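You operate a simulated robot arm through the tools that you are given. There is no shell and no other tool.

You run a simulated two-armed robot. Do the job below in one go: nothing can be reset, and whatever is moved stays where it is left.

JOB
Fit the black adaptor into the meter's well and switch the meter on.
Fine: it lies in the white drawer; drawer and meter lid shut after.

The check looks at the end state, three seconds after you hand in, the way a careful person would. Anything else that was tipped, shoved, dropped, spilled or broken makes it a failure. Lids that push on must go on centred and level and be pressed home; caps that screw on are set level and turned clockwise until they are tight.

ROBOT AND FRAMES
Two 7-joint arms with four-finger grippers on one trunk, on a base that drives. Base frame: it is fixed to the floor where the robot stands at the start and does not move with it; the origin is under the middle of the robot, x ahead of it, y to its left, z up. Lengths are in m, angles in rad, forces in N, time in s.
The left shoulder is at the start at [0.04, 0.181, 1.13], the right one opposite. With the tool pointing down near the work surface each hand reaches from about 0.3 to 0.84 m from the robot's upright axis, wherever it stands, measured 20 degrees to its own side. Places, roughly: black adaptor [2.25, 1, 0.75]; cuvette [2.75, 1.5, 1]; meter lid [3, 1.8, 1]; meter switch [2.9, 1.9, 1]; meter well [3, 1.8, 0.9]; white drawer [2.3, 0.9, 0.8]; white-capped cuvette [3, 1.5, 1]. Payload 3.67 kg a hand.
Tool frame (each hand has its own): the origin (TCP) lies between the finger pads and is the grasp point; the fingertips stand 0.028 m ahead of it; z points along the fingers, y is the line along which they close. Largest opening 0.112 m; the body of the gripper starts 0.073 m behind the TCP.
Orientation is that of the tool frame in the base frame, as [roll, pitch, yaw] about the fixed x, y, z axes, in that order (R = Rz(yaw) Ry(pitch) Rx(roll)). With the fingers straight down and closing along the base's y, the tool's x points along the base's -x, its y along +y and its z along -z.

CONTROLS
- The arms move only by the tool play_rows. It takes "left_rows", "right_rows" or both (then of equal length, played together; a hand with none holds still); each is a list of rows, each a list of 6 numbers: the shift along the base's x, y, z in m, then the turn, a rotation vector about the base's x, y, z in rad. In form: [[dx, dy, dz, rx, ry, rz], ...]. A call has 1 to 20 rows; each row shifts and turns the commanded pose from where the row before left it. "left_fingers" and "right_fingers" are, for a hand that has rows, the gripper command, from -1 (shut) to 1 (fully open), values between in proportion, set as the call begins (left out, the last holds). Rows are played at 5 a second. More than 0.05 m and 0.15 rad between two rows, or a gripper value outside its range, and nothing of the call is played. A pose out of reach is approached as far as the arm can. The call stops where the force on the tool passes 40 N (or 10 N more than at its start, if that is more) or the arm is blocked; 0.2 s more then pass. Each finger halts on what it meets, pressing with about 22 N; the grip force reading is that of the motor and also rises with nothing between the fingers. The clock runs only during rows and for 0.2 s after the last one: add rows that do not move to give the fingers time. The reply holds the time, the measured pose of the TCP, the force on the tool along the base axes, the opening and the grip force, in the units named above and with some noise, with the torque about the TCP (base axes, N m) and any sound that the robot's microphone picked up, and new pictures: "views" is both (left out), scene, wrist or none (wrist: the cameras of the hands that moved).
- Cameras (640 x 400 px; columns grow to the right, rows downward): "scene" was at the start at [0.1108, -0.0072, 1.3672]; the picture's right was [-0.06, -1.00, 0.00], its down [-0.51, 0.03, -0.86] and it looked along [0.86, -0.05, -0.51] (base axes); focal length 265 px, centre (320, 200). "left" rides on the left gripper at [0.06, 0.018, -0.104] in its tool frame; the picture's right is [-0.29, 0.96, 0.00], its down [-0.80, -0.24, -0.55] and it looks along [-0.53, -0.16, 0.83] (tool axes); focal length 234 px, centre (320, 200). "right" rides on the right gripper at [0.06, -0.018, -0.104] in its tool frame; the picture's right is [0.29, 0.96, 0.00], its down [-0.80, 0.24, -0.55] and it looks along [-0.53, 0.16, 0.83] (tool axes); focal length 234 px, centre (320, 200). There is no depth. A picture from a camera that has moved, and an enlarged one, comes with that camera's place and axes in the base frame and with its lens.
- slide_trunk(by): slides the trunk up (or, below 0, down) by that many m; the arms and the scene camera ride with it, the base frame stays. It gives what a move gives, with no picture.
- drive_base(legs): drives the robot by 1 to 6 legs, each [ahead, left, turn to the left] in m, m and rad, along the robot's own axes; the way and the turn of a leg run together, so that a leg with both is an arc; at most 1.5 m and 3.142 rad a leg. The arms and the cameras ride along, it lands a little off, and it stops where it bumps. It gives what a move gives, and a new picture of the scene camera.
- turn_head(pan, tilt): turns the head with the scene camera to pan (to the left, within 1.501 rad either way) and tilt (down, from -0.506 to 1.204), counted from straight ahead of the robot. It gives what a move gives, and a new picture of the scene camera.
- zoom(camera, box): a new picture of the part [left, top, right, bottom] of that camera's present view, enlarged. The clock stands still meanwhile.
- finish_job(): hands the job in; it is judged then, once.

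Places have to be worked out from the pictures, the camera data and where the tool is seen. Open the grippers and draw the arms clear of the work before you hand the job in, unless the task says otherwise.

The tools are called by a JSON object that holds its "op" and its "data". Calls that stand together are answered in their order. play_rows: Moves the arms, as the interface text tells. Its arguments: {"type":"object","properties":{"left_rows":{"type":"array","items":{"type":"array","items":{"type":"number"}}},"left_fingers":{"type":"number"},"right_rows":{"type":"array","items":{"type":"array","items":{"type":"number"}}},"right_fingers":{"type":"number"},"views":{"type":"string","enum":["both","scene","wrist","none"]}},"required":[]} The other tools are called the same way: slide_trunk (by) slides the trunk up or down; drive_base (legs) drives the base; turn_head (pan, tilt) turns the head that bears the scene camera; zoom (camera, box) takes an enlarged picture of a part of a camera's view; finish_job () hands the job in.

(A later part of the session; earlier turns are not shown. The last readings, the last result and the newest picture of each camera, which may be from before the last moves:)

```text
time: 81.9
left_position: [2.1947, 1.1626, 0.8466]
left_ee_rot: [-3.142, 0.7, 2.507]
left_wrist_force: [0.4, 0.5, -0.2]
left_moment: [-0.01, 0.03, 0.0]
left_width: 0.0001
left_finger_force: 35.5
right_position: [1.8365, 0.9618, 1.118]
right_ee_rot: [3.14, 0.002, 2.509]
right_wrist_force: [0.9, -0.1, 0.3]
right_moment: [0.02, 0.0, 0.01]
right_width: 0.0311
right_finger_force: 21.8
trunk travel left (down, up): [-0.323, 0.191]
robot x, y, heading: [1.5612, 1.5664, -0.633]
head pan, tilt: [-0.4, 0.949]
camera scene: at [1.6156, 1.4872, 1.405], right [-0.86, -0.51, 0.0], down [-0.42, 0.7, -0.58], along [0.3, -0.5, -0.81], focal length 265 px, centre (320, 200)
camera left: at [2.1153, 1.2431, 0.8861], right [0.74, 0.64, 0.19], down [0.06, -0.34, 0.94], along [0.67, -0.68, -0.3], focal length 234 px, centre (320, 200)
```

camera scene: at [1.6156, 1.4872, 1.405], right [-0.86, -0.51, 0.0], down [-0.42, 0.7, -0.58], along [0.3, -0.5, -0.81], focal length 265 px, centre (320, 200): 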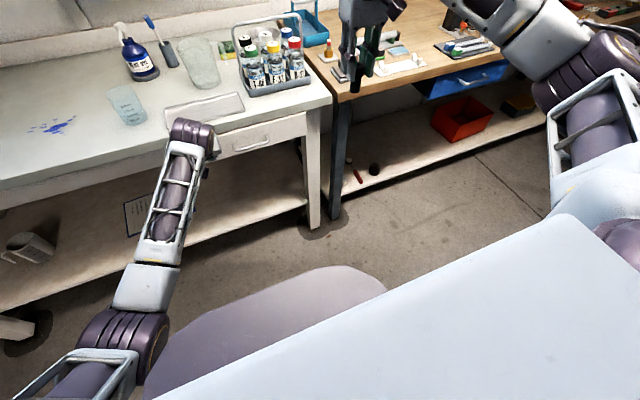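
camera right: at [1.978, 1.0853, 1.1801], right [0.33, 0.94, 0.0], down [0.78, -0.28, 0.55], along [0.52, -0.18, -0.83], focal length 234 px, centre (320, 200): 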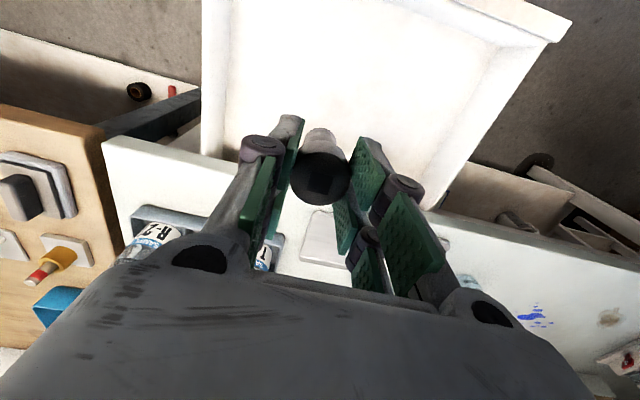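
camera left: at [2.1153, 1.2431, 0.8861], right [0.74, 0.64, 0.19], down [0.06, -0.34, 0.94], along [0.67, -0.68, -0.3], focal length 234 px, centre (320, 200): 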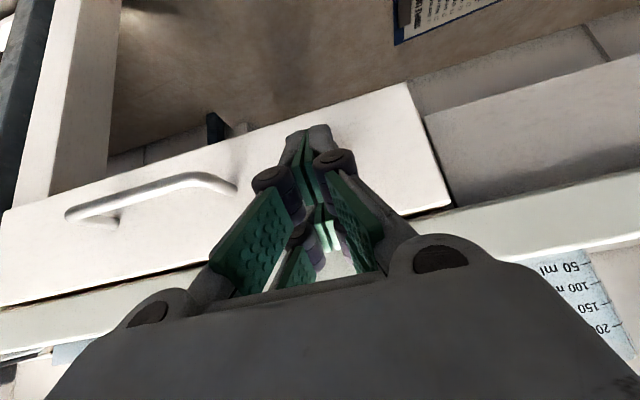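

The drawer is within about 4 cm of closed. I'll drop 15 mm to keep the fingers under the bench-top edge and push in small steps until it stops.

{"op": "play_rows", "data": {"left_rows": [[-0.004, 0.003, -0.015, 0, 0, 0], [0.0081, -0.0059, 0, 0, 0, 0], [0.0065, -0.0047, 0, 0, 0, 0], [0.0065, -0.0047, 0, 0, 0, 0], [0.0065, -0.0047, 0, 0, 0, 0], [0.0065, -0.0047, 0, 0, 0, 0], [0.0065, -0.0047, 0, 0, 0, 0], [0.0065, -0.0047, 0, 0, 0, 0]], "views": "both"}}

```text
time: 83.2
left_position: [2.2138, 1.1513, 0.8299]
left_ee_rot: [3.14, 0.692, 2.51]
left_wrist_force: [-20.9, 21.7, 14.4]
left_moment: [-0.14, -0.4, 0.24]
left_width: 0.006
left_finger_force: 35.9
right_position: [1.8326, 0.9663, 1.1188]
right_ee_rot: [-3.141, 0.007, 2.51]
right_wrist_force: [0.8, 0.3, 0.1]
right_moment: [0.01, 0.0, 0.03]
right_width: 0.0309
right_finger_force: 21.7
trunk travel left (down, up): [-0.323, 0.191]
robot x, y, heading: [1.5562, 1.5673, -0.633]
head pan, tilt: [-0.4, 0.949]
stopped in row 6 (left hand): the force on the tool passed its limit at 54 N (the readings are from after the stop); the commanded pose is now the measured one
camera scene: at [1.6108, 1.4915, 1.4056], right [-0.86, -0.51, 0.0], down [-0.42, 0.7, -0.59], along [0.3, -0.5, -0.81], focal length 265 px, centre (320, 200)
camera left: at [2.135, 1.2305, 0.8713], right [0.74, 0.64, 0.19], down [0.07, -0.35, 0.93], along [0.67, -0.68, -0.3], focal length 234 px, centre (320, 200)
```

scene: 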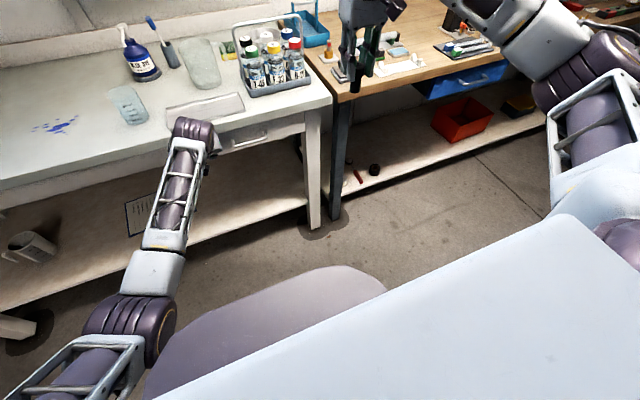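
left: 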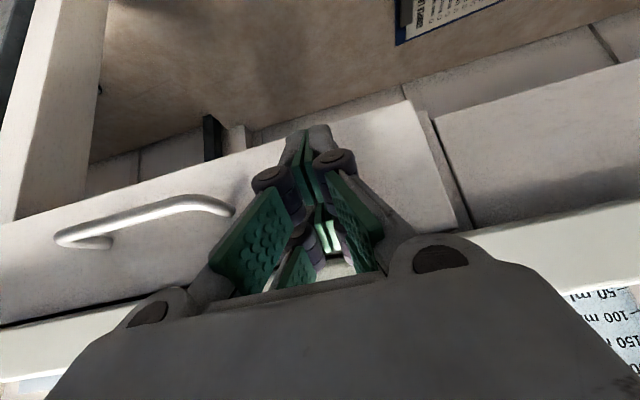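

The push ended at a firm stop, so the drawer seems home. I'll back the left hand off and inspect the drawer closely.

{"op": "play_rows", "data": {"left_rows": [[-0.0242, 0.0177, 0, 0, 0, 0], [-0.0323, 0.0236, 0, 0, 0, 0], [-0.0323, 0.0236, 0, 0, 0, 0], [-0.0323, 0.0236, 0, 0, 0, 0], [0, 0, 0, 0, 0, 0]], "views": "none"}}

{"op": "zoom", "data": {"camera": "scene", "box": [150, 70, 350, 195]}}

{"op": "zoom", "data": {"camera": "left", "box": [0, 0, 640, 400]}}

```text
time: 84.4
left_position: [2.0972, 1.237, 0.8258]
left_ee_rot: [3.137, 0.685, 2.509]
left_wrist_force: [0.0, -0.3, 0.1]
left_moment: [0.02, -0.05, 0.01]
left_width: 0.0002
left_finger_force: 35.5
right_position: [1.8359, 0.9615, 1.1164]
right_ee_rot: [3.14, 0.001, 2.508]
right_wrist_force: [0.1, -0.3, -0.6]
right_moment: [0.04, 0.03, -0.03]
right_width: 0.0308
right_finger_force: 22.4
trunk travel left (down, up): [-0.323, 0.191]
robot x, y, heading: [1.5636, 1.5608, -0.628]
head pan, tilt: [-0.4, 0.949]
```

```text
3.20 times, centred on (250, 132) of scene
camera zoom: at [1.616, 1.487, 1.405], right [-0.86, -0.51, 0.0], down [-0.42, 0.7, -0.58], along [0.3, -0.5, -0.81], focal length 847 px, centre (544, 416)
```

zoom: 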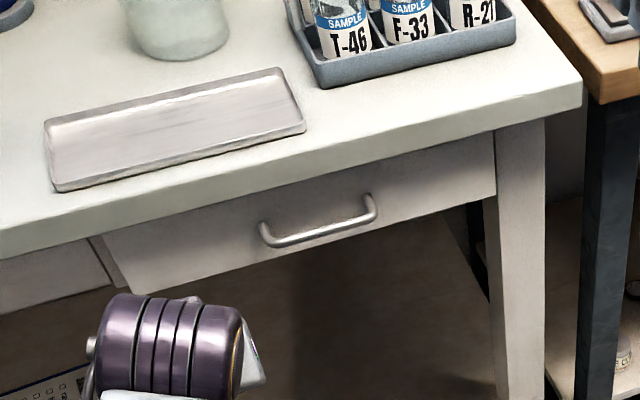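

```text
1.00 times, centred on (320, 200) of left (not enlarged: the box is as wide or as high as the picture)
camera zoom: at [2.018, 1.317, 0.8684], right [0.74, 0.64, 0.19], down [0.07, -0.35, 0.93], along [0.66, -0.68, -0.31], focal length 234 px, centre (320, 200)
```

zoom: 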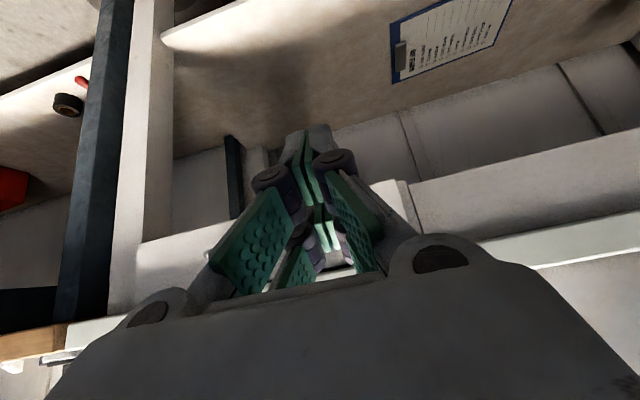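

The handle bar is back where it was when first gripped, so the drawer looks fully shut. I'll withdraw and raise the left hand, levelling it to point straight down again.

{"op": "play_rows", "data": {"left_rows": [[-0.0269, 0.0197, 0, 0, 0, 0], [-0.0269, 0.0197, 0, 0, 0, 0], [-0.0269, 0.0197, 0, 0, 0, 0], [0, 0, 0.045, 0.081, 0.1107, 0], [0, 0, 0.045, 0.081, 0.1107, 0], [0, 0, 0.045, 0.081, 0.1107, 0], [0, 0, 0.045, 0.081, 0.1107, 0], [0, 0, 0.045, 0.081, 0.1107, 0], [0, 0, 0, 0, 0, 0]], "views": "none"}}

{"op": "turn_head", "data": {"pan": 0.7, "tilt": 0.5}}

```text
time: 85.7
left_position: [2.0166, 1.403, 0.8056]
left_ee_rot: [2.91, 0.135, 2.477]
left_wrist_force: [-0.4, 1.0, 0.1]
left_moment: [-0.01, 0.01, 0.03]
left_width: 0.0001
left_finger_force: 35.7
left hand out of reach, approached as far as the arm can: row 6
right_position: [1.8373, 0.9629, 1.1209]
right_ee_rot: [3.141, 0.0, 2.511]
right_wrist_force: [0.5, 0.0, 0.7]
right_moment: [-0.04, 0.02, 0.01]
right_width: 0.0309
right_finger_force: 22.1
trunk travel left (down, up): [-0.323, 0.191]
robot x, y, heading: [1.5611, 1.5621, -0.632]
head pan, tilt: [-0.4, 0.949]
stopped in row 6 (left hand): the arm was blocked; the commanded pose is now the measured one
```

```text
time: 87.1
left_position: [2.0146, 1.4005, 0.8085]
left_ee_rot: [2.915, 0.137, 2.48]
left_wrist_force: [-0.6, 0.0, 0.0]
left_moment: [-0.01, -0.02, -0.02]
left_width: 0.0
left_finger_force: 35.7
right_position: [1.8363, 0.9629, 1.1215]
right_ee_rot: [3.14, 0.003, 2.508]
right_wrist_force: [-0.8, 0.1, -0.8]
right_moment: [0.02, 0.0, -0.02]
right_width: 0.031
right_finger_force: 22.3
trunk travel left (down, up): [-0.323, 0.191]
robot x, y, heading: [1.5608, 1.5635, -0.629]
head pan, tilt: [0.7, 0.499]
camera scene: at [1.6681, 1.5564, 1.4465], right [0.07, -1.0, 0.0], down [-0.48, -0.03, -0.88], along [0.88, 0.06, -0.48], focal length 265 px, centre (320, 200)
```

scene: 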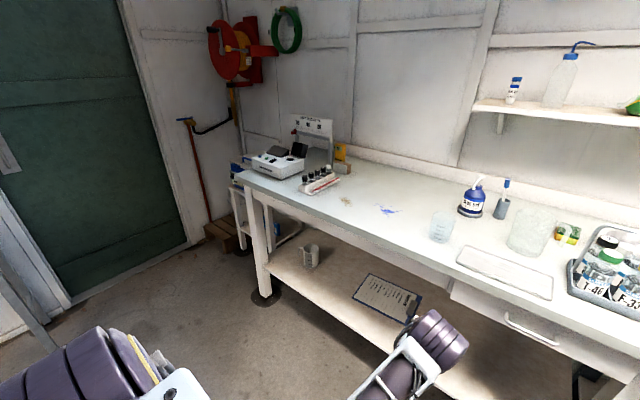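

The left arm hit a joint limit while turning and raising. From its current pose I'll simply raise it straight up first, then finish levelling.

{"op": "play_rows", "data": {"left_rows": [[0, 0, 0.03, 0, 0, 0], [0, 0, 0.04, 0, 0, 0], [0, 0, 0.04, 0, 0, 0], [0, 0, 0.04, 0, 0, 0], [0, 0, 0, 0, 0, 0]], "views": "both"}}

```text
time: 87.6
left_position: [2.0687, 1.4821, 0.8379]
left_ee_rot: [2.654, 0.116, 2.454]
left_wrist_force: [0.2, 0.2, -0.6]
left_moment: [0.0, 0.02, 0.04]
left_width: 0.0
left_finger_force: 35.8
right_position: [1.8376, 0.9621, 1.1194]
right_ee_rot: [-3.141, 0.002, 2.51]
right_wrist_force: [-0.8, -1.4, 0.2]
right_moment: [0.03, -0.02, 0.0]
right_width: 0.0307
right_finger_force: 21.7
trunk travel left (down, up): [-0.323, 0.191]
robot x, y, heading: [1.5565, 1.5651, -0.629]
head pan, tilt: [0.7, 0.499]
stopped in row 2 (left hand): the arm was blocked; the commanded pose is now the measured one
camera scene: at [1.6685, 1.5568, 1.4443], right [0.07, -1.0, 0.0], down [-0.48, -0.03, -0.88], along [0.88, 0.06, -0.48], focal length 265 px, centre (320, 200)
camera left: at [1.995, 1.5, 0.9301], right [0.72, 0.5, 0.48], down [0.28, -0.84, 0.47], along [0.64, -0.2, -0.74], focal length 234 px, centre (320, 200)
```

scene: 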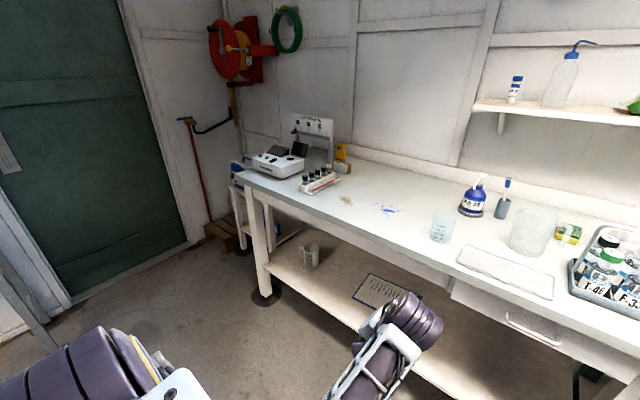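
left: 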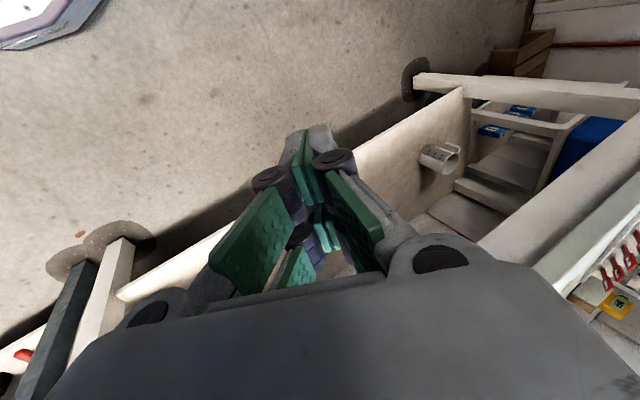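

The left arm is in an awkward folded posture. I'll look down at it to see what blocks it.

{"op": "turn_head", "data": {"pan": 0.35, "tilt": 1.15}}

```text
time: 88.7
left_position: [2.0706, 1.4801, 0.8384]
left_ee_rot: [2.656, 0.12, 2.454]
left_wrist_force: [0.5, 0.0, -0.4]
left_moment: [0.03, -0.03, 0.01]
left_width: 0.0
left_finger_force: 35.7
right_position: [1.8361, 0.9617, 1.1201]
right_ee_rot: [3.139, 0.004, 2.509]
right_wrist_force: [-0.5, 0.6, -0.7]
right_moment: [-0.02, -0.01, 0.01]
right_width: 0.0308
right_finger_force: 22.3
trunk travel left (down, up): [-0.323, 0.191]
robot x, y, heading: [1.561, 1.5616, -0.633]
head pan, tilt: [0.351, 1.15]
camera scene: at [1.6347, 1.5336, 1.3935], right [-0.28, -0.96, 0.0], down [-0.88, 0.25, -0.41], along [0.39, -0.11, -0.91], focal length 265 px, centre (320, 200)
```

scene: 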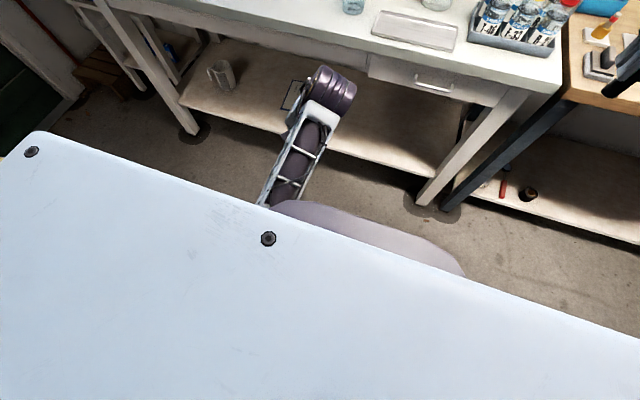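

The left forearm is tucked under the chest plate. I'll move the left hand forward and up to unfold the elbow.

{"op": "play_rows", "data": {"left_rows": [[0.0161, -0.0118, 0, 0, 0, 0], [0.0202, -0.0147, 0.01, 0, 0, 0], [0.0202, -0.0147, 0.02, 0, 0, 0], [0.0161, -0.0118, 0.03, 0, 0, 0], [0, 0, 0.03, 0, 0, 0], [0, 0, 0, 0, 0, 0]], "views": "scene"}}

```text
time: 89.5
left_position: [2.0832, 1.4962, 0.7825]
left_ee_rot: [2.619, -0.068, 2.458]
left_wrist_force: [0.5, 0.1, -0.9]
left_moment: [0.02, -0.02, -0.05]
left_width: 0.0
left_finger_force: 35.6
right_position: [1.8371, 0.9616, 1.1184]
right_ee_rot: [3.14, 0.003, 2.509]
right_wrist_force: [-0.6, 0.5, 0.0]
right_moment: [0.02, 0.05, 0.0]
right_width: 0.0307
right_finger_force: 22.1
trunk travel left (down, up): [-0.323, 0.191]
robot x, y, heading: [1.5631, 1.5644, -0.63]
head pan, tilt: [0.351, 1.15]
stopped in row 4 (left hand): the arm was blocked; the commanded pose is now the measured one
camera scene: at [1.635, 1.5335, 1.3923], right [-0.28, -0.96, 0.0], down [-0.88, 0.25, -0.41], along [0.39, -0.11, -0.91], focal length 265 px, centre (320, 200)
```

scene: 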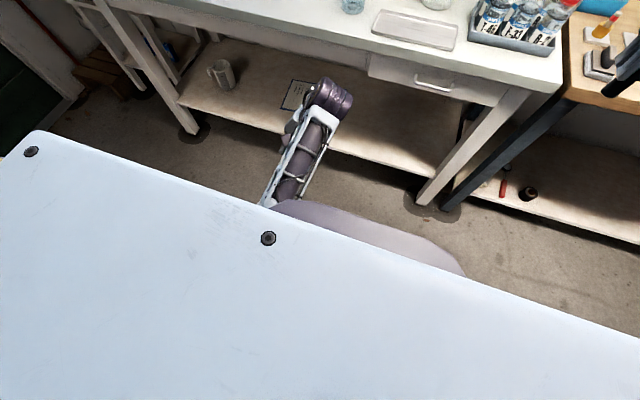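

Lifting keeps getting blocked, likely with the elbow under the chest plate. I'll first extend the left hand forward at constant height to pull the elbow out.

{"op": "play_rows", "data": {"left_rows": [[0.0161, -0.0118, 0, 0, 0, 0], [0.0161, -0.0118, 0, 0, 0, 0], [0.0161, -0.0118, 0, 0, 0, 0], [0, 0, 0, 0, 0, 0]], "views": "both"}}

```text
time: 90.7
left_position: [2.0914, 1.4908, 0.7303]
left_ee_rot: [2.622, -0.18, 2.459]
left_wrist_force: [0.0, -0.5, 0.3]
left_moment: [-0.01, -0.03, 0.02]
left_width: 0.0001
left_finger_force: 35.1
right_position: [1.8365, 0.9617, 1.1172]
right_ee_rot: [3.139, 0.0, 2.508]
right_wrist_force: [-0.8, 0.8, -0.2]
right_moment: [0.02, -0.01, -0.02]
right_width: 0.0308
right_finger_force: 22.3
trunk travel left (down, up): [-0.323, 0.191]
robot x, y, heading: [1.5587, 1.5636, -0.631]
head pan, tilt: [0.351, 1.15]
stopped in row 4 (left hand): the arm was blocked; the commanded pose is now the measured one
camera scene: at [1.6349, 1.5331, 1.3912], right [-0.28, -0.96, 0.0], down [-0.88, 0.25, -0.41], along [0.39, -0.11, -0.91], focal length 265 px, centre (320, 200)
camera left: at [2.0379, 1.4879, 0.8386], right [0.81, 0.41, 0.42], down [0.35, -0.91, 0.21], along [0.47, -0.03, -0.88], focal length 234 px, centre (320, 200)
```

scene: 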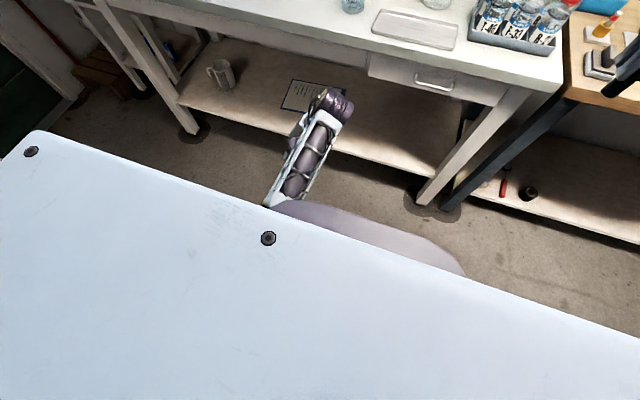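
left: 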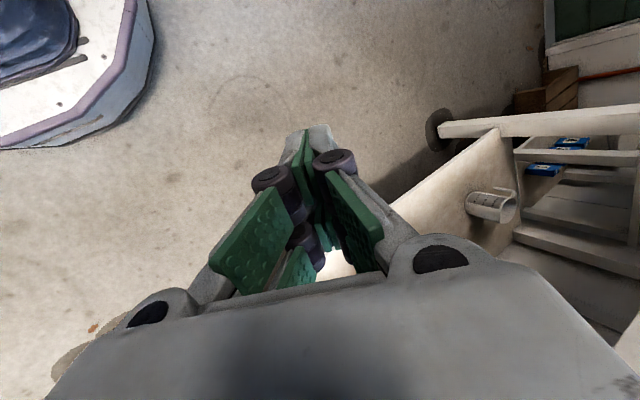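

The hand sank again, so the elbow is probably pressing on the robot's own base. Raising the trunk lifts the arms relative to the base, so I'll raise it 0.15 m and see if that frees it.

{"op": "slide_trunk", "data": {"by": 0.15}}

{"op": "turn_head", "data": {"pan": 1.0, "tilt": 1.0}}

```text
time: 92.5
left_position: [2.0907, 1.4922, 0.8813]
left_ee_rot: [2.622, -0.181, 2.457]
left_wrist_force: [-0.3, 0.1, -0.2]
left_moment: [-0.02, -0.04, 0.0]
left_width: 0.0
left_finger_force: 35.5
right_position: [1.8364, 0.9615, 1.2677]
right_ee_rot: [3.14, 0.001, 2.508]
right_wrist_force: [-1.0, 0.2, -1.1]
right_moment: [0.0, 0.01, -0.01]
right_width: 0.0309
right_finger_force: 22.5
trunk travel left (down, up): [-0.473, 0.041]
robot x, y, heading: [1.5604, 1.5661, -0.63]
head pan, tilt: [0.351, 1.15]
```

```text
time: 93.5
left_position: [2.0906, 1.491, 0.8819]
left_ee_rot: [2.623, -0.18, 2.457]
left_wrist_force: [-0.3, -0.2, -1.0]
left_moment: [0.01, 0.05, 0.03]
left_width: 0.0004
left_finger_force: 35.6
right_position: [1.8363, 0.962, 1.2689]
right_ee_rot: [3.139, 0.002, 2.509]
right_wrist_force: [-0.6, 0.1, -0.4]
right_moment: [0.0, 0.01, 0.0]
right_width: 0.0308
right_finger_force: 21.8
trunk travel left (down, up): [-0.473, 0.041]
robot x, y, heading: [1.5578, 1.5627, -0.629]
head pan, tilt: [1.0, 1.0]
camera scene: at [1.6428, 1.5749, 1.5525], right [0.36, -0.93, 0.0], down [-0.79, -0.3, -0.54], along [0.5, 0.19, -0.84], focal length 265 px, centre (320, 200)
```

scene: 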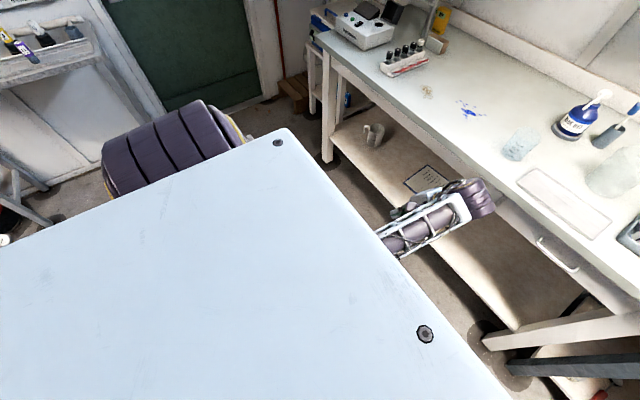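

The trunk is up. Now I'll test whether the left hand can move forward freely.

{"op": "play_rows", "data": {"left_rows": [[0.0121, -0.0088, 0, 0, 0, 0], [0.0121, -0.0088, 0, 0, 0, 0], [0, 0, 0, 0, 0, 0]], "views": "none"}}

```text
time: 94.3
left_position: [2.1149, 1.4747, 0.8822]
left_ee_rot: [2.621, -0.181, 2.457]
left_wrist_force: [-0.3, 1.3, 0.2]
left_moment: [-0.01, 0.02, 0.03]
left_width: 0.0
left_finger_force: 35.7
right_position: [1.8348, 0.9623, 1.2688]
right_ee_rot: [3.141, 0.002, 2.509]
right_wrist_force: [-0.6, -0.6, 0.3]
right_moment: [0.03, 0.0, -0.01]
right_width: 0.0308
right_finger_force: 22.0
trunk travel left (down, up): [-0.473, 0.041]
robot x, y, heading: [1.5603, 1.5607, -0.634]
head pan, tilt: [1.0, 1.0]
```

The left arm is free again. I'll continue forward and up while levelling the gripper to point straight down.

{"op": "play_rows", "data": {"left_rows": [[0.0161, -0.0118, 0, 0, 0, 0], [0.0161, -0.0118, 0.01, -0.05, 0.019, 0.005], [0.0081, -0.0059, 0.02, -0.1, 0.037, 0.01], [0, 0, 0.03, -0.1, 0.037, 0.01], [0, 0, 0.03, -0.1, 0.037, 0.01], [0, 0, 0.03, -0.1, 0.037, 0.01], [0, 0, 0.03, -0.07, 0.026, 0.01], [0, 0, 0, 0, 0, 0]], "views": "scene"}}

```text
time: 95.7
left_position: [2.2115, 1.5193, 1.0014]
left_ee_rot: [2.92, -0.029, 2.529]
left_wrist_force: [0.4, -0.6, -0.4]
left_moment: [0.0, -0.02, 0.01]
left_width: 0.0001
left_finger_force: 35.6
left hand out of reach, approached as far as the arm can: row 6, 7
right_position: [1.8384, 0.9628, 1.2687]
right_ee_rot: [-3.141, -0.002, 2.511]
right_wrist_force: [-0.5, -0.9, -0.7]
right_moment: [0.0, 0.0, 0.04]
right_width: 0.0307
right_finger_force: 21.8
trunk travel left (down, up): [-0.473, 0.041]
robot x, y, heading: [1.5592, 1.5622, -0.635]
head pan, tilt: [1.0, 1.0]
stopped in row 7 (left hand): the arm was blocked; the commanded pose is now the measured one
camera scene: at [1.6436, 1.5755, 1.5525], right [0.36, -0.93, 0.0], down [-0.79, -0.3, -0.54], along [0.5, 0.19, -0.84], focal length 265 px, centre (320, 200)
```

scene: 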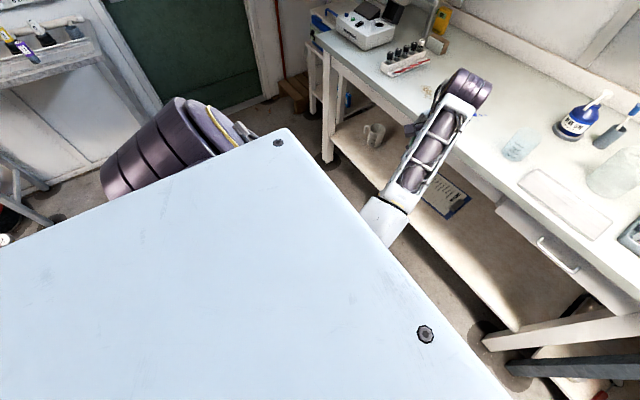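

The arm is moving, though its elbow sits inward. I'll swing the left hand out to the left and up, clear of the bench, so the arm can open out while finishing the levelling.

{"op": "play_rows", "data": {"left_rows": [[0.0177, 0.0242, 0.01, 0, 0, 0], [0.0177, 0.0242, 0.02, 0, 0, 0], [0.0177, 0.0242, 0.02, -0.06, 0.042, 0], [0.0177, 0.0242, 0.02, -0.06, 0.042, 0], [0.0177, 0.0242, 0.02, -0.06, 0.042, 0], [0, 0, 0, 0, 0, 0]], "views": "scene"}}

```text
time: 97.1
left_position: [2.2981, 1.6381, 1.0929]
left_ee_rot: [3.137, -0.029, 2.522]
left_wrist_force: [-0.1, -0.1, 0.2]
left_moment: [-0.01, -0.02, -0.06]
left_width: 0.0
left_finger_force: 35.6
right_position: [1.8368, 0.9617, 1.2688]
right_ee_rot: [3.14, 0.0, 2.509]
right_wrist_force: [-0.2, -0.2, 0.5]
right_moment: [-0.01, -0.01, -0.01]
right_width: 0.031
right_finger_force: 22.0
trunk travel left (down, up): [-0.473, 0.041]
robot x, y, heading: [1.5608, 1.5626, -0.63]
head pan, tilt: [1.0, 1.0]
camera scene: at [1.6423, 1.5744, 1.5525], right [0.36, -0.93, 0.0], down [-0.79, -0.3, -0.54], along [0.5, 0.2, -0.84], focal length 265 px, centre (320, 200)
```

scene: 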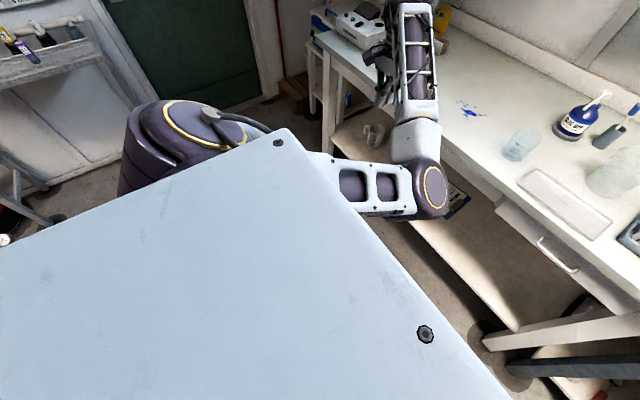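

The left hand is now upright and clear at (2.30, 1.64, 1.09). I'll move slightly toward the bench, then drive left along it to stand in front of the meter.

{"op": "drive_base", "data": {"legs": [[0.12, 0, 0], [0, 0.95, 0]]}}

{"op": "turn_head", "data": {"pan": 0.0, "tilt": 0.75}}

```text
time: 103.1
left_position: [2.9557, 2.3352, 1.0925]
left_ee_rot: [3.138, -0.027, 2.522]
left_wrist_force: [-0.1, 0.7, 0.7]
left_moment: [0.0, 0.02, -0.01]
left_width: 0.0
left_finger_force: 35.7
right_position: [2.4931, 1.6582, 1.2676]
right_ee_rot: [3.14, 0.002, 2.507]
right_wrist_force: [0.7, 0.0, -0.5]
right_moment: [0.0, -0.01, 0.05]
right_width: 0.0307
right_finger_force: 22.0
trunk travel left (down, up): [-0.473, 0.041]
robot x, y, heading: [2.2173, 2.2616, -0.63]
head pan, tilt: [1.0, 1.0]
camera scene: at [2.2999, 2.2713, 1.5525], right [0.36, -0.93, 0.0], down [-0.79, -0.3, -0.54], along [0.5, 0.19, -0.84], focal length 265 px, centre (320, 200)
```

scene: 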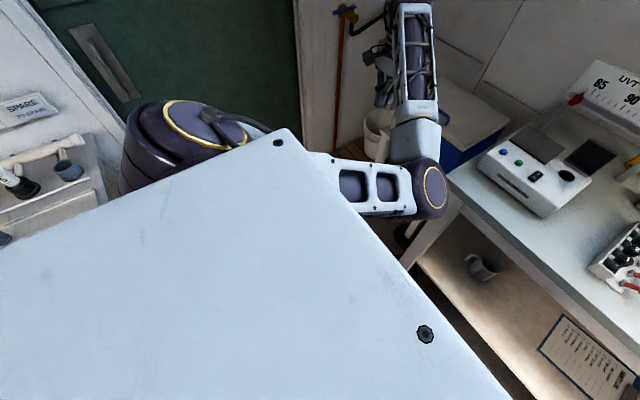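

```text
time: 104.3
left_position: [2.9551, 2.3356, 1.0912]
left_ee_rot: [3.138, -0.028, 2.524]
left_wrist_force: [0.0, 0.3, 0.6]
left_moment: [0.0, 0.0, 0.01]
left_width: 0.0
left_finger_force: 36.0
right_position: [2.4941, 1.6599, 1.2685]
right_ee_rot: [3.14, 0.002, 2.506]
right_wrist_force: [-0.2, -0.5, -0.2]
right_moment: [0.03, 0.04, -0.02]
right_width: 0.0308
right_finger_force: 22.1
trunk travel left (down, up): [-0.473, 0.041]
robot x, y, heading: [2.2186, 2.2623, -0.633]
head pan, tilt: [0.0, 0.75]
camera scene: at [2.3023, 2.198, 1.5716], right [-0.59, -0.81, 0.0], down [-0.55, 0.4, -0.73], along [0.59, -0.43, -0.68], focal length 265 px, centre (320, 200)
```

scene: 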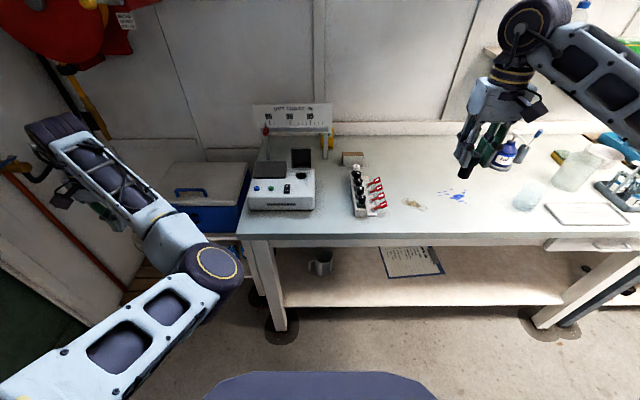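

Now I have a direct view of the meter. I'll enlarge it.

{"op": "zoom", "data": {"camera": "scene", "box": [225, 95, 345, 220]}}

{"op": "zoom", "data": {"camera": "scene", "box": [235, 135, 335, 217]}}

```text
3.20 times, centred on (285, 158) of scene
camera zoom: at [2.3023, 2.198, 1.5716], right [-0.59, -0.81, 0.0], down [-0.55, 0.4, -0.73], along [0.59, -0.43, -0.68], focal length 847 px, centre (432, 336)
```

zoom: 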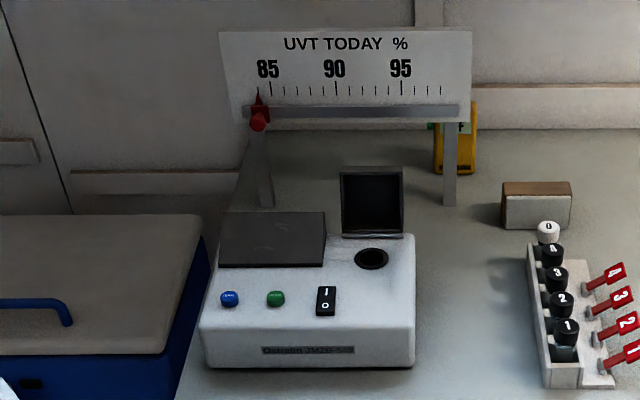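

```text
4.88 times, centred on (285, 176) of scene
camera zoom: at [2.3023, 2.198, 1.5716], right [-0.59, -0.81, 0.0], down [-0.55, 0.4, -0.73], along [0.59, -0.43, -0.68], focal length 1292 px, centre (491, 317)
```

zoom: 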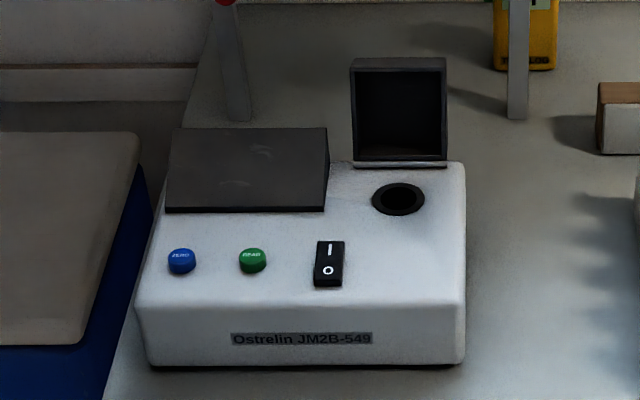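

The meter's hinged lid is already open; the well is a round hole at about (2.975, 1.79), and the rocker's "I" end faces the back. I'm a bit too far away, so I'll drive 0.17 m closer; both hands are high enough to clear the bench items.

{"op": "drive_base", "data": {"legs": [[0.17, 0, 0]]}}

{"op": "turn_head", "data": {"pan": 0.0, "tilt": 0.95}}

```text
time: 105.8
left_position: [3.0904, 2.2364, 1.0932]
left_ee_rot: [3.14, -0.025, 2.522]
left_wrist_force: [-0.9, 0.2, -0.2]
left_moment: [0.0, 0.0, -0.05]
left_width: 0.0
left_finger_force: 35.2
right_position: [2.6294, 1.559, 1.27]
right_ee_rot: [3.14, 0.004, 2.509]
right_wrist_force: [-1.3, 0.6, 0.0]
right_moment: [-0.05, -0.02, 0.01]
right_width: 0.0309
right_finger_force: 22.0
trunk travel left (down, up): [-0.473, 0.041]
robot x, y, heading: [2.3564, 2.1609, -0.634]
head pan, tilt: [0.0, 0.75]
camera scene: at [2.4372, 2.0987, 1.5719], right [-0.59, -0.81, 0.0], down [-0.55, 0.4, -0.73], along [0.59, -0.43, -0.68], focal length 265 px, centre (320, 200)
```

scene: 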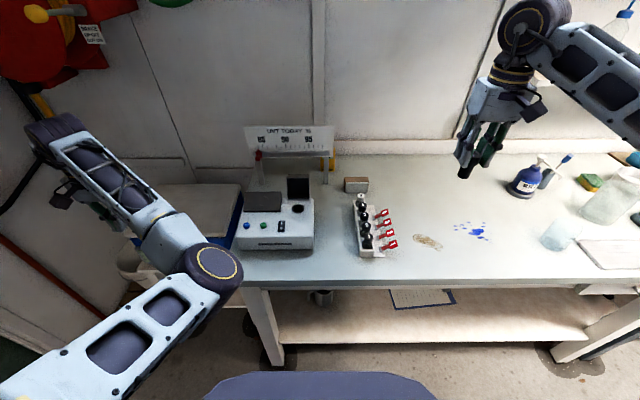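

```text
time: 106.6
left_position: [3.0943, 2.2336, 1.091]
left_ee_rot: [3.14, -0.028, 2.523]
left_wrist_force: [-0.4, -0.2, 0.0]
left_moment: [0.0, -0.01, 0.0]
left_width: 0.0
left_finger_force: 35.4
right_position: [2.6321, 1.5574, 1.2675]
right_ee_rot: [3.14, 0.001, 2.507]
right_wrist_force: [0.4, -0.4, 0.1]
right_moment: [-0.01, 0.04, 0.0]
right_width: 0.0308
right_finger_force: 22.4
trunk travel left (down, up): [-0.473, 0.041]
robot x, y, heading: [2.356, 2.1612, -0.635]
head pan, tilt: [0.0, 0.949]
camera scene: at [2.4328, 2.1019, 1.5561], right [-0.59, -0.81, 0.0], down [-0.66, 0.48, -0.58], along [0.47, -0.34, -0.81], focal length 265 px, centre (320, 200)
```

scene: 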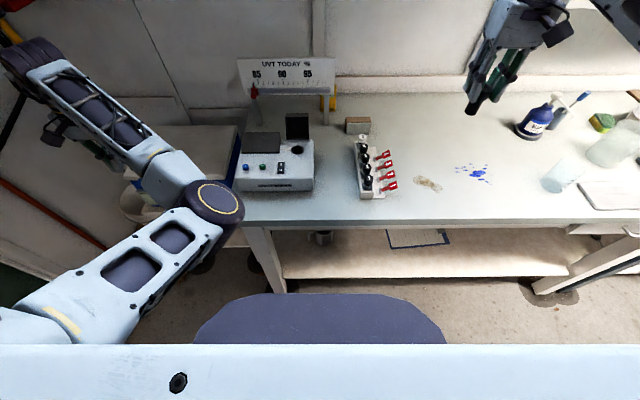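

I'll enlarge the meter again from this closer, steeper view.

{"op": "zoom", "data": {"camera": "scene", "box": [225, 100, 335, 200]}}

{"op": "zoom", "data": {"camera": "right", "box": [0, 0, 640, 400]}}

```text
4.00 times, centred on (280, 150) of scene
camera zoom: at [2.4328, 2.1019, 1.5561], right [-0.59, -0.81, 0.0], down [-0.66, 0.48, -0.58], along [0.47, -0.34, -0.81], focal length 1059 px, centre (480, 400)
```

zoom: 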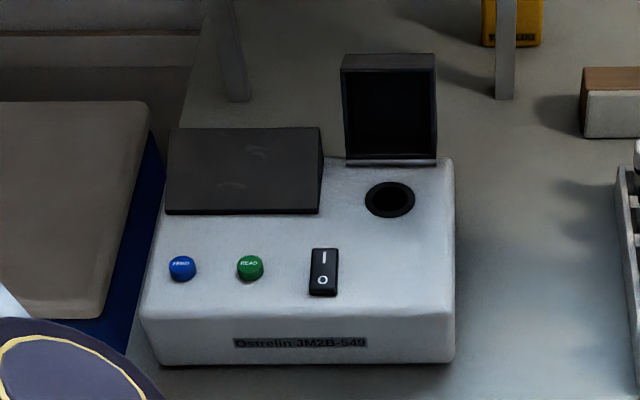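

```text
1.00 times, centred on (320, 200) of right (not enlarged: the box is as wide or as high as the picture)
camera zoom: at [2.5729, 1.5783, 1.372], right [0.33, 0.94, 0.0], down [0.78, -0.28, 0.55], along [0.52, -0.18, -0.83], focal length 234 px, centre (320, 200)
```

zoom: 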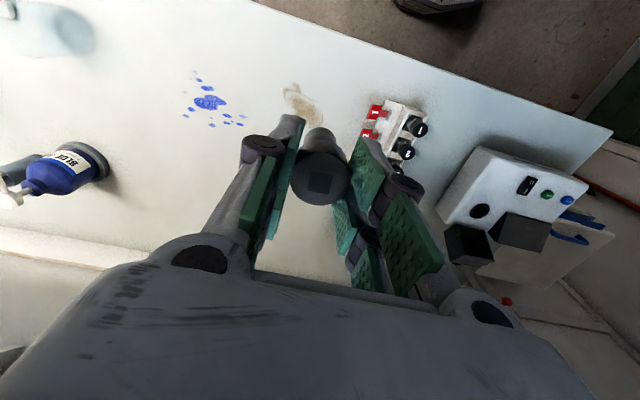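

The well triangulates to about (2.963, 1.799) with the meter top near z 0.975. I'll carry the adaptor over at the present height, about 0.2 m above the meter.

{"op": "play_rows", "data": {"right_rows": [[0.0368, 0.0269, 0, 0, 0, 0], [0.0368, 0.0269, 0, 0, 0, 0], [0.0368, 0.0269, 0, 0, 0, 0], [0.0368, 0.0269, 0, 0, 0, 0], [0.0368, 0.0269, 0, 0, 0, 0], [0.0368, 0.0269, 0, 0, 0, 0], [0.0368, 0.0269, 0, 0, 0, 0], [0.0368, 0.0269, 0, 0, 0, 0], [0, 0, 0, 0, 0, 0]], "views": "both"}}

```text
time: 108.6
left_position: [3.0921, 2.2342, 1.0919]
left_ee_rot: [3.136, -0.026, 2.521]
left_wrist_force: [0.2, -0.9, 0.6]
left_moment: [0.06, -0.01, 0.03]
left_width: 0.0
left_finger_force: 35.8
right_position: [2.9248, 1.7694, 1.2681]
right_ee_rot: [-3.141, 0.001, 2.508]
right_wrist_force: [-1.3, -0.1, 0.1]
right_moment: [0.01, 0.02, 0.03]
right_width: 0.0312
right_finger_force: 21.8
trunk travel left (down, up): [-0.473, 0.041]
robot x, y, heading: [2.3557, 2.1549, -0.631]
head pan, tilt: [0.0, 0.949]
camera scene: at [2.4308, 2.1016, 1.5561], right [-0.59, -0.81, 0.0], down [-0.66, 0.48, -0.58], along [0.47, -0.34, -0.81], focal length 265 px, centre (320, 200)
camera right: at [2.8652, 1.7901, 1.3731], right [0.33, 0.94, 0.0], down [0.78, -0.28, 0.56], along [0.52, -0.18, -0.83], focal length 234 px, centre (320, 200)
```

scene: 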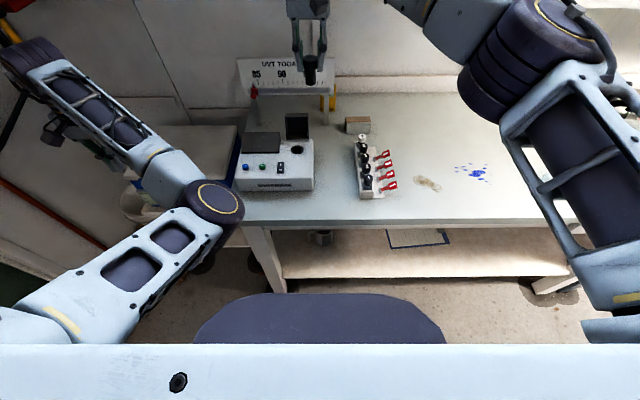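
right: 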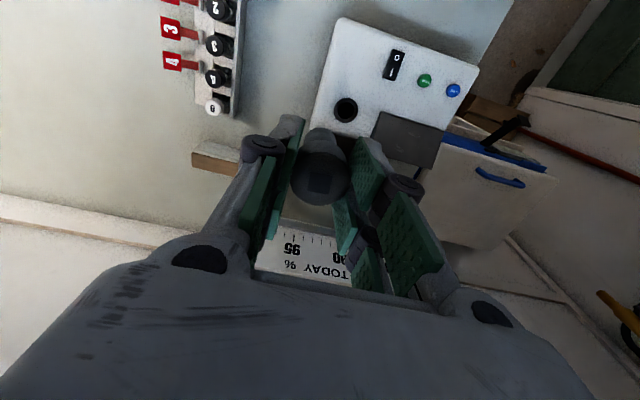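

The well is clearly visible ahead of the held adaptor. I'll enlarge to measure the well and the adaptor's tilt.

{"op": "zoom", "data": {"camera": "right", "box": [250, 60, 410, 160]}}

{"op": "zoom", "data": {"camera": "scene", "box": [270, 20, 350, 70]}}

{"op": "zoom", "data": {"camera": "right", "box": [260, 110, 380, 215]}}

```text
4.00 times, centred on (330, 110) of right
camera zoom: at [2.8652, 1.7901, 1.3731], right [0.33, 0.94, 0.0], down [0.78, -0.28, 0.56], along [0.52, -0.18, -0.83], focal length 937 px, centre (280, 560)
```

zoom: 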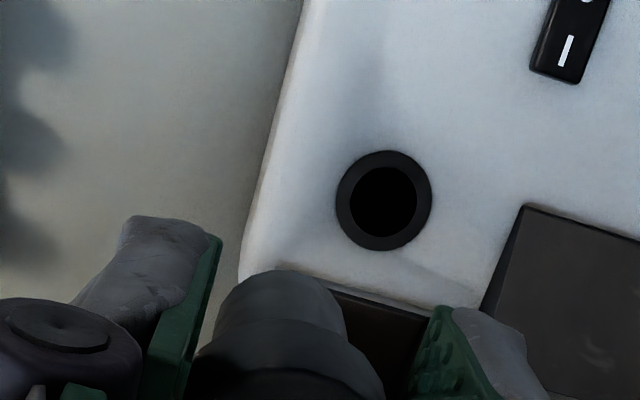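

```text
8.00 times, centred on (310, 45) of scene
camera zoom: at [2.4308, 2.1016, 1.5561], right [-0.59, -0.81, 0.0], down [-0.66, 0.48, -0.58], along [0.47, -0.34, -0.81], focal length 2119 px, centre (400, 1440)
```

zoom: 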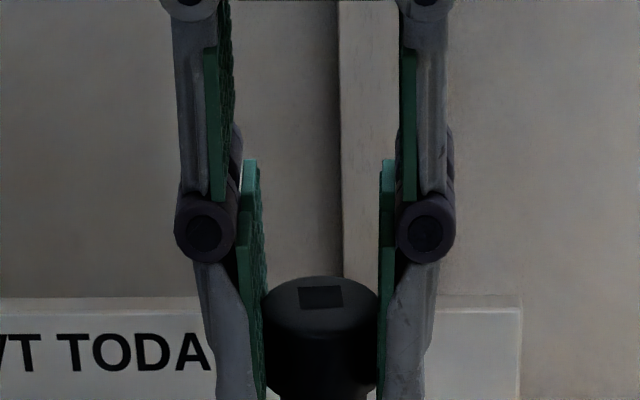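

```text
3.81 times, centred on (320, 162) of right
camera zoom: at [2.8652, 1.7901, 1.3731], right [0.33, 0.94, 0.0], down [0.78, -0.28, 0.56], along [0.52, -0.18, -0.83], focal length 892 px, centre (320, 343)
```

zoom: 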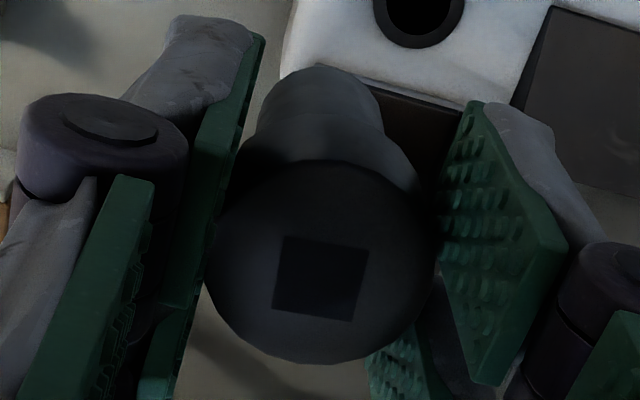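

The adaptor hangs upright in the grip; the well (hole about 27 mm, rim about 39 mm) is at (2.963, 1.800). I'll centre over it and come down to hover with the stem just above the rim.

{"op": "play_rows", "data": {"right_rows": [[0.0191, 0.0153, 0, 0, 0, 0], [0.0191, 0.0153, 0, 0, 0, 0], [0, 0, -0.045, 0, 0, 0], [0, 0, -0.045, 0, 0, 0], [0, 0, -0.045, 0, 0, 0], [0, 0, -0.043, 0, 0, 0], [0, 0, 0, 0, 0, 0]], "views": "both"}}

{"op": "zoom", "data": {"camera": "right", "box": [260, 100, 380, 205]}}

{"op": "zoom", "data": {"camera": "scene", "box": [265, 100, 329, 165]}}

```text
time: 110.2
left_position: [3.0929, 2.2343, 1.091]
left_ee_rot: [3.138, -0.027, 2.521]
left_wrist_force: [-0.8, 1.0, 0.6]
left_moment: [-0.03, -0.02, -0.04]
left_width: 0.0
left_finger_force: 35.7
right_position: [2.9638, 1.805, 1.0927]
right_ee_rot: [3.139, 0.003, 2.507]
right_wrist_force: [-0.2, -0.3, -0.3]
right_moment: [0.0, 0.03, -0.02]
right_width: 0.0307
right_finger_force: 22.1
trunk travel left (down, up): [-0.473, 0.041]
robot x, y, heading: [2.3543, 2.1585, -0.632]
head pan, tilt: [0.0, 0.949]
camera scene: at [2.4319, 2.1033, 1.5562], right [-0.59, -0.81, 0.0], down [-0.66, 0.48, -0.58], along [0.47, -0.34, -0.81], focal length 265 px, centre (320, 200)
camera right: at [2.9042, 1.8263, 1.1963], right [0.33, 0.94, 0.0], down [0.78, -0.28, 0.56], along [0.52, -0.19, -0.83], focal length 234 px, centre (320, 200)
```

scene: 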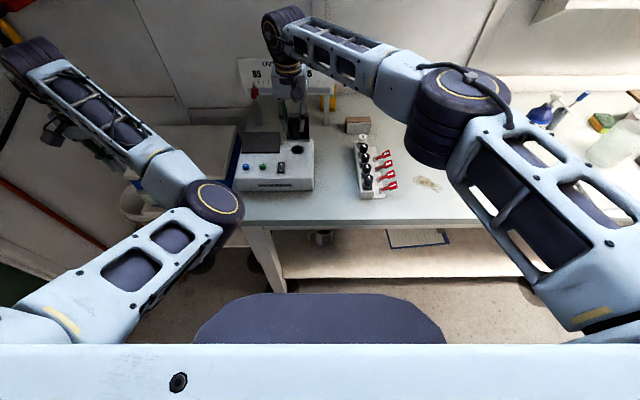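
right: 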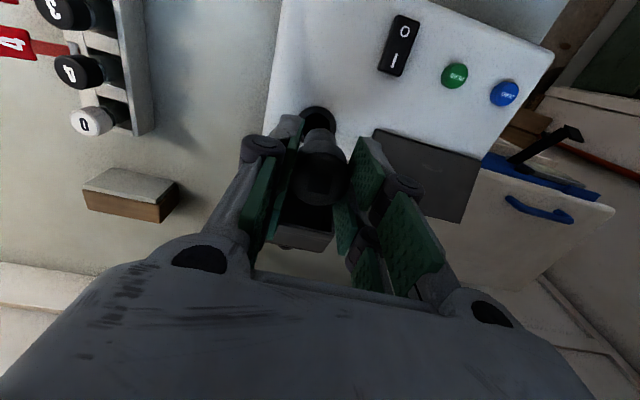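

```text
3.81 times, centred on (320, 152) of right
camera zoom: at [2.9042, 1.8263, 1.1963], right [0.33, 0.94, 0.0], down [0.78, -0.28, 0.56], along [0.52, -0.19, -0.83], focal length 892 px, centre (320, 381)
```

zoom: 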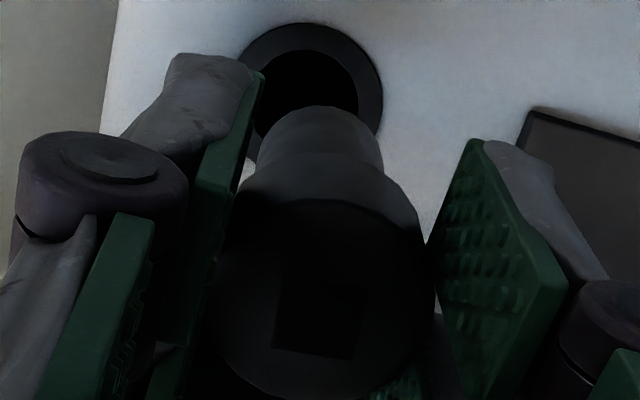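

```text
6.15 times, centred on (297, 132) of scene
camera zoom: at [2.4319, 2.1033, 1.5562], right [-0.59, -0.81, 0.0], down [-0.66, 0.48, -0.58], along [0.47, -0.34, -0.81], focal length 1630 px, centre (462, 615)
```

zoom: 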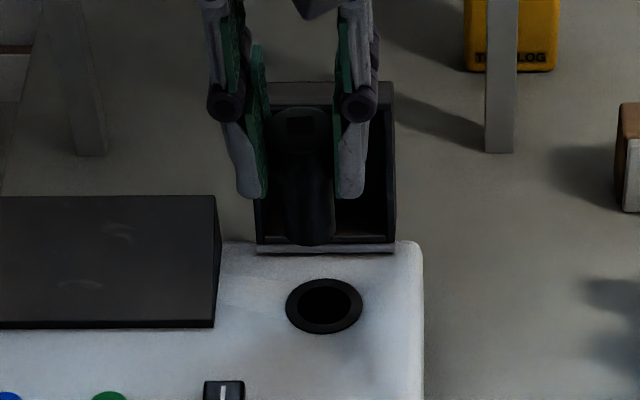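

Measured in the same frame, the well is about 2 mm to the right of the adaptor axis, and the adaptor bottom is about 67 mm below my grasp point. I'll correct and lower to about 1 cm above the rim.

{"op": "play_rows", "data": {"right_rows": [[-0.001, -0.0022, 0, 0, 0, 0], [0, 0, -0.02, 0, 0, 0], [0, 0, -0.02, 0, 0, 0], [0, 0, 0, 0, 0, 0], [0, 0, 0, 0, 0, 0]], "views": "none"}}

{"op": "zoom", "data": {"camera": "right", "box": [260, 100, 380, 175]}}

{"op": "zoom", "data": {"camera": "scene", "box": [265, 110, 329, 160]}}

```text
time: 111.4
left_position: [3.0933, 2.2331, 1.0922]
left_ee_rot: [3.139, -0.027, 2.522]
left_wrist_force: [-0.1, 0.0, 0.4]
left_moment: [0.01, -0.04, -0.01]
left_width: 0.0001
left_finger_force: 35.3
right_position: [2.9634, 1.8019, 1.0511]
right_ee_rot: [3.139, 0.002, 2.509]
right_wrist_force: [-0.8, -0.8, 0.0]
right_moment: [-0.01, -0.03, 0.02]
right_width: 0.0307
right_finger_force: 22.1
trunk travel left (down, up): [-0.473, 0.041]
robot x, y, heading: [2.3566, 2.1576, -0.63]
head pan, tilt: [0.0, 0.949]
```

```text
5.33 times, centred on (320, 138) of right
camera zoom: at [2.9033, 1.8232, 1.1549], right [0.33, 0.94, 0.0], down [0.78, -0.28, 0.56], along [0.52, -0.19, -0.83], focal length 1249 px, centre (320, 533)
```

zoom: 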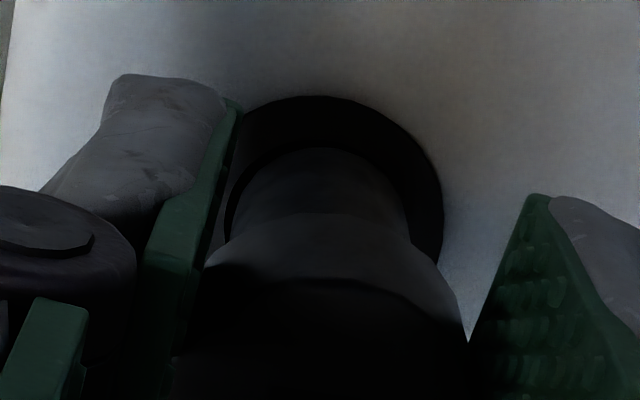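

```text
8.00 times, centred on (297, 135) of scene
camera zoom: at [2.432, 2.103, 1.5561], right [-0.59, -0.81, 0.0], down [-0.66, 0.48, -0.58], along [0.47, -0.34, -0.81], focal length 2119 px, centre (504, 720)
```

zoom: 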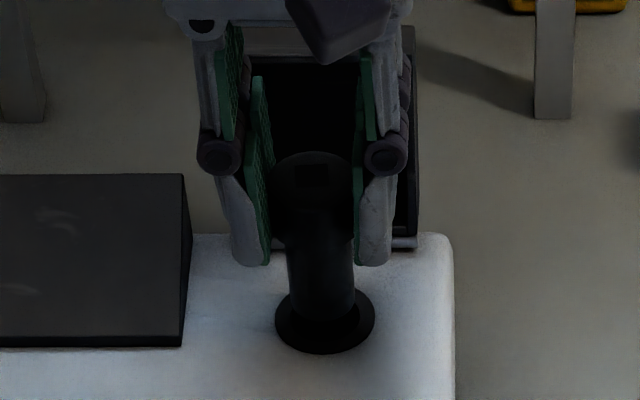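

The stem hangs over the hole with about 1 mm of sideways error. I'll zoom tighter on both views to refine before inserting.

{"op": "zoom", "data": {"camera": "scene", "box": [285, 132, 317, 157]}}

{"op": "zoom", "data": {"camera": "right", "box": [295, 112, 351, 147]}}

```text
16.00 times, centred on (301, 144) of scene
camera zoom: at [2.432, 2.103, 1.5561], right [-0.59, -0.81, 0.0], down [-0.66, 0.48, -0.58], along [0.47, -0.34, -0.81], focal length 4237 px, centre (624, 1088)
```

zoom: 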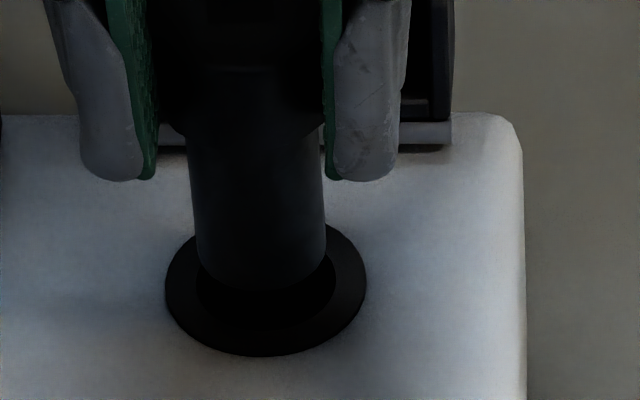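

```text
11.43 times, centred on (323, 130) of right
camera zoom: at [2.9033, 1.8232, 1.1549], right [0.33, 0.94, 0.0], down [0.78, -0.28, 0.56], along [0.52, -0.19, -0.83], focal length 2676 px, centre (286, 1006)
```

zoom: 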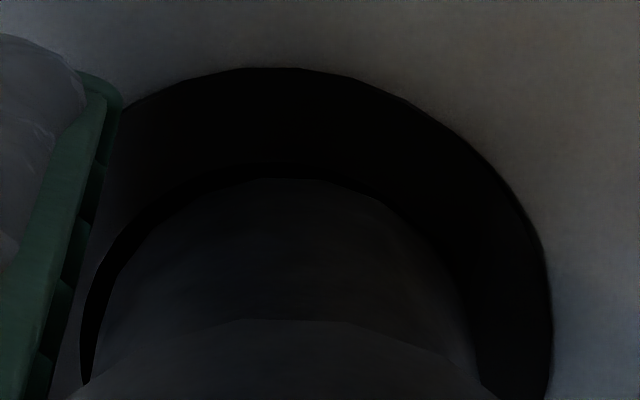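

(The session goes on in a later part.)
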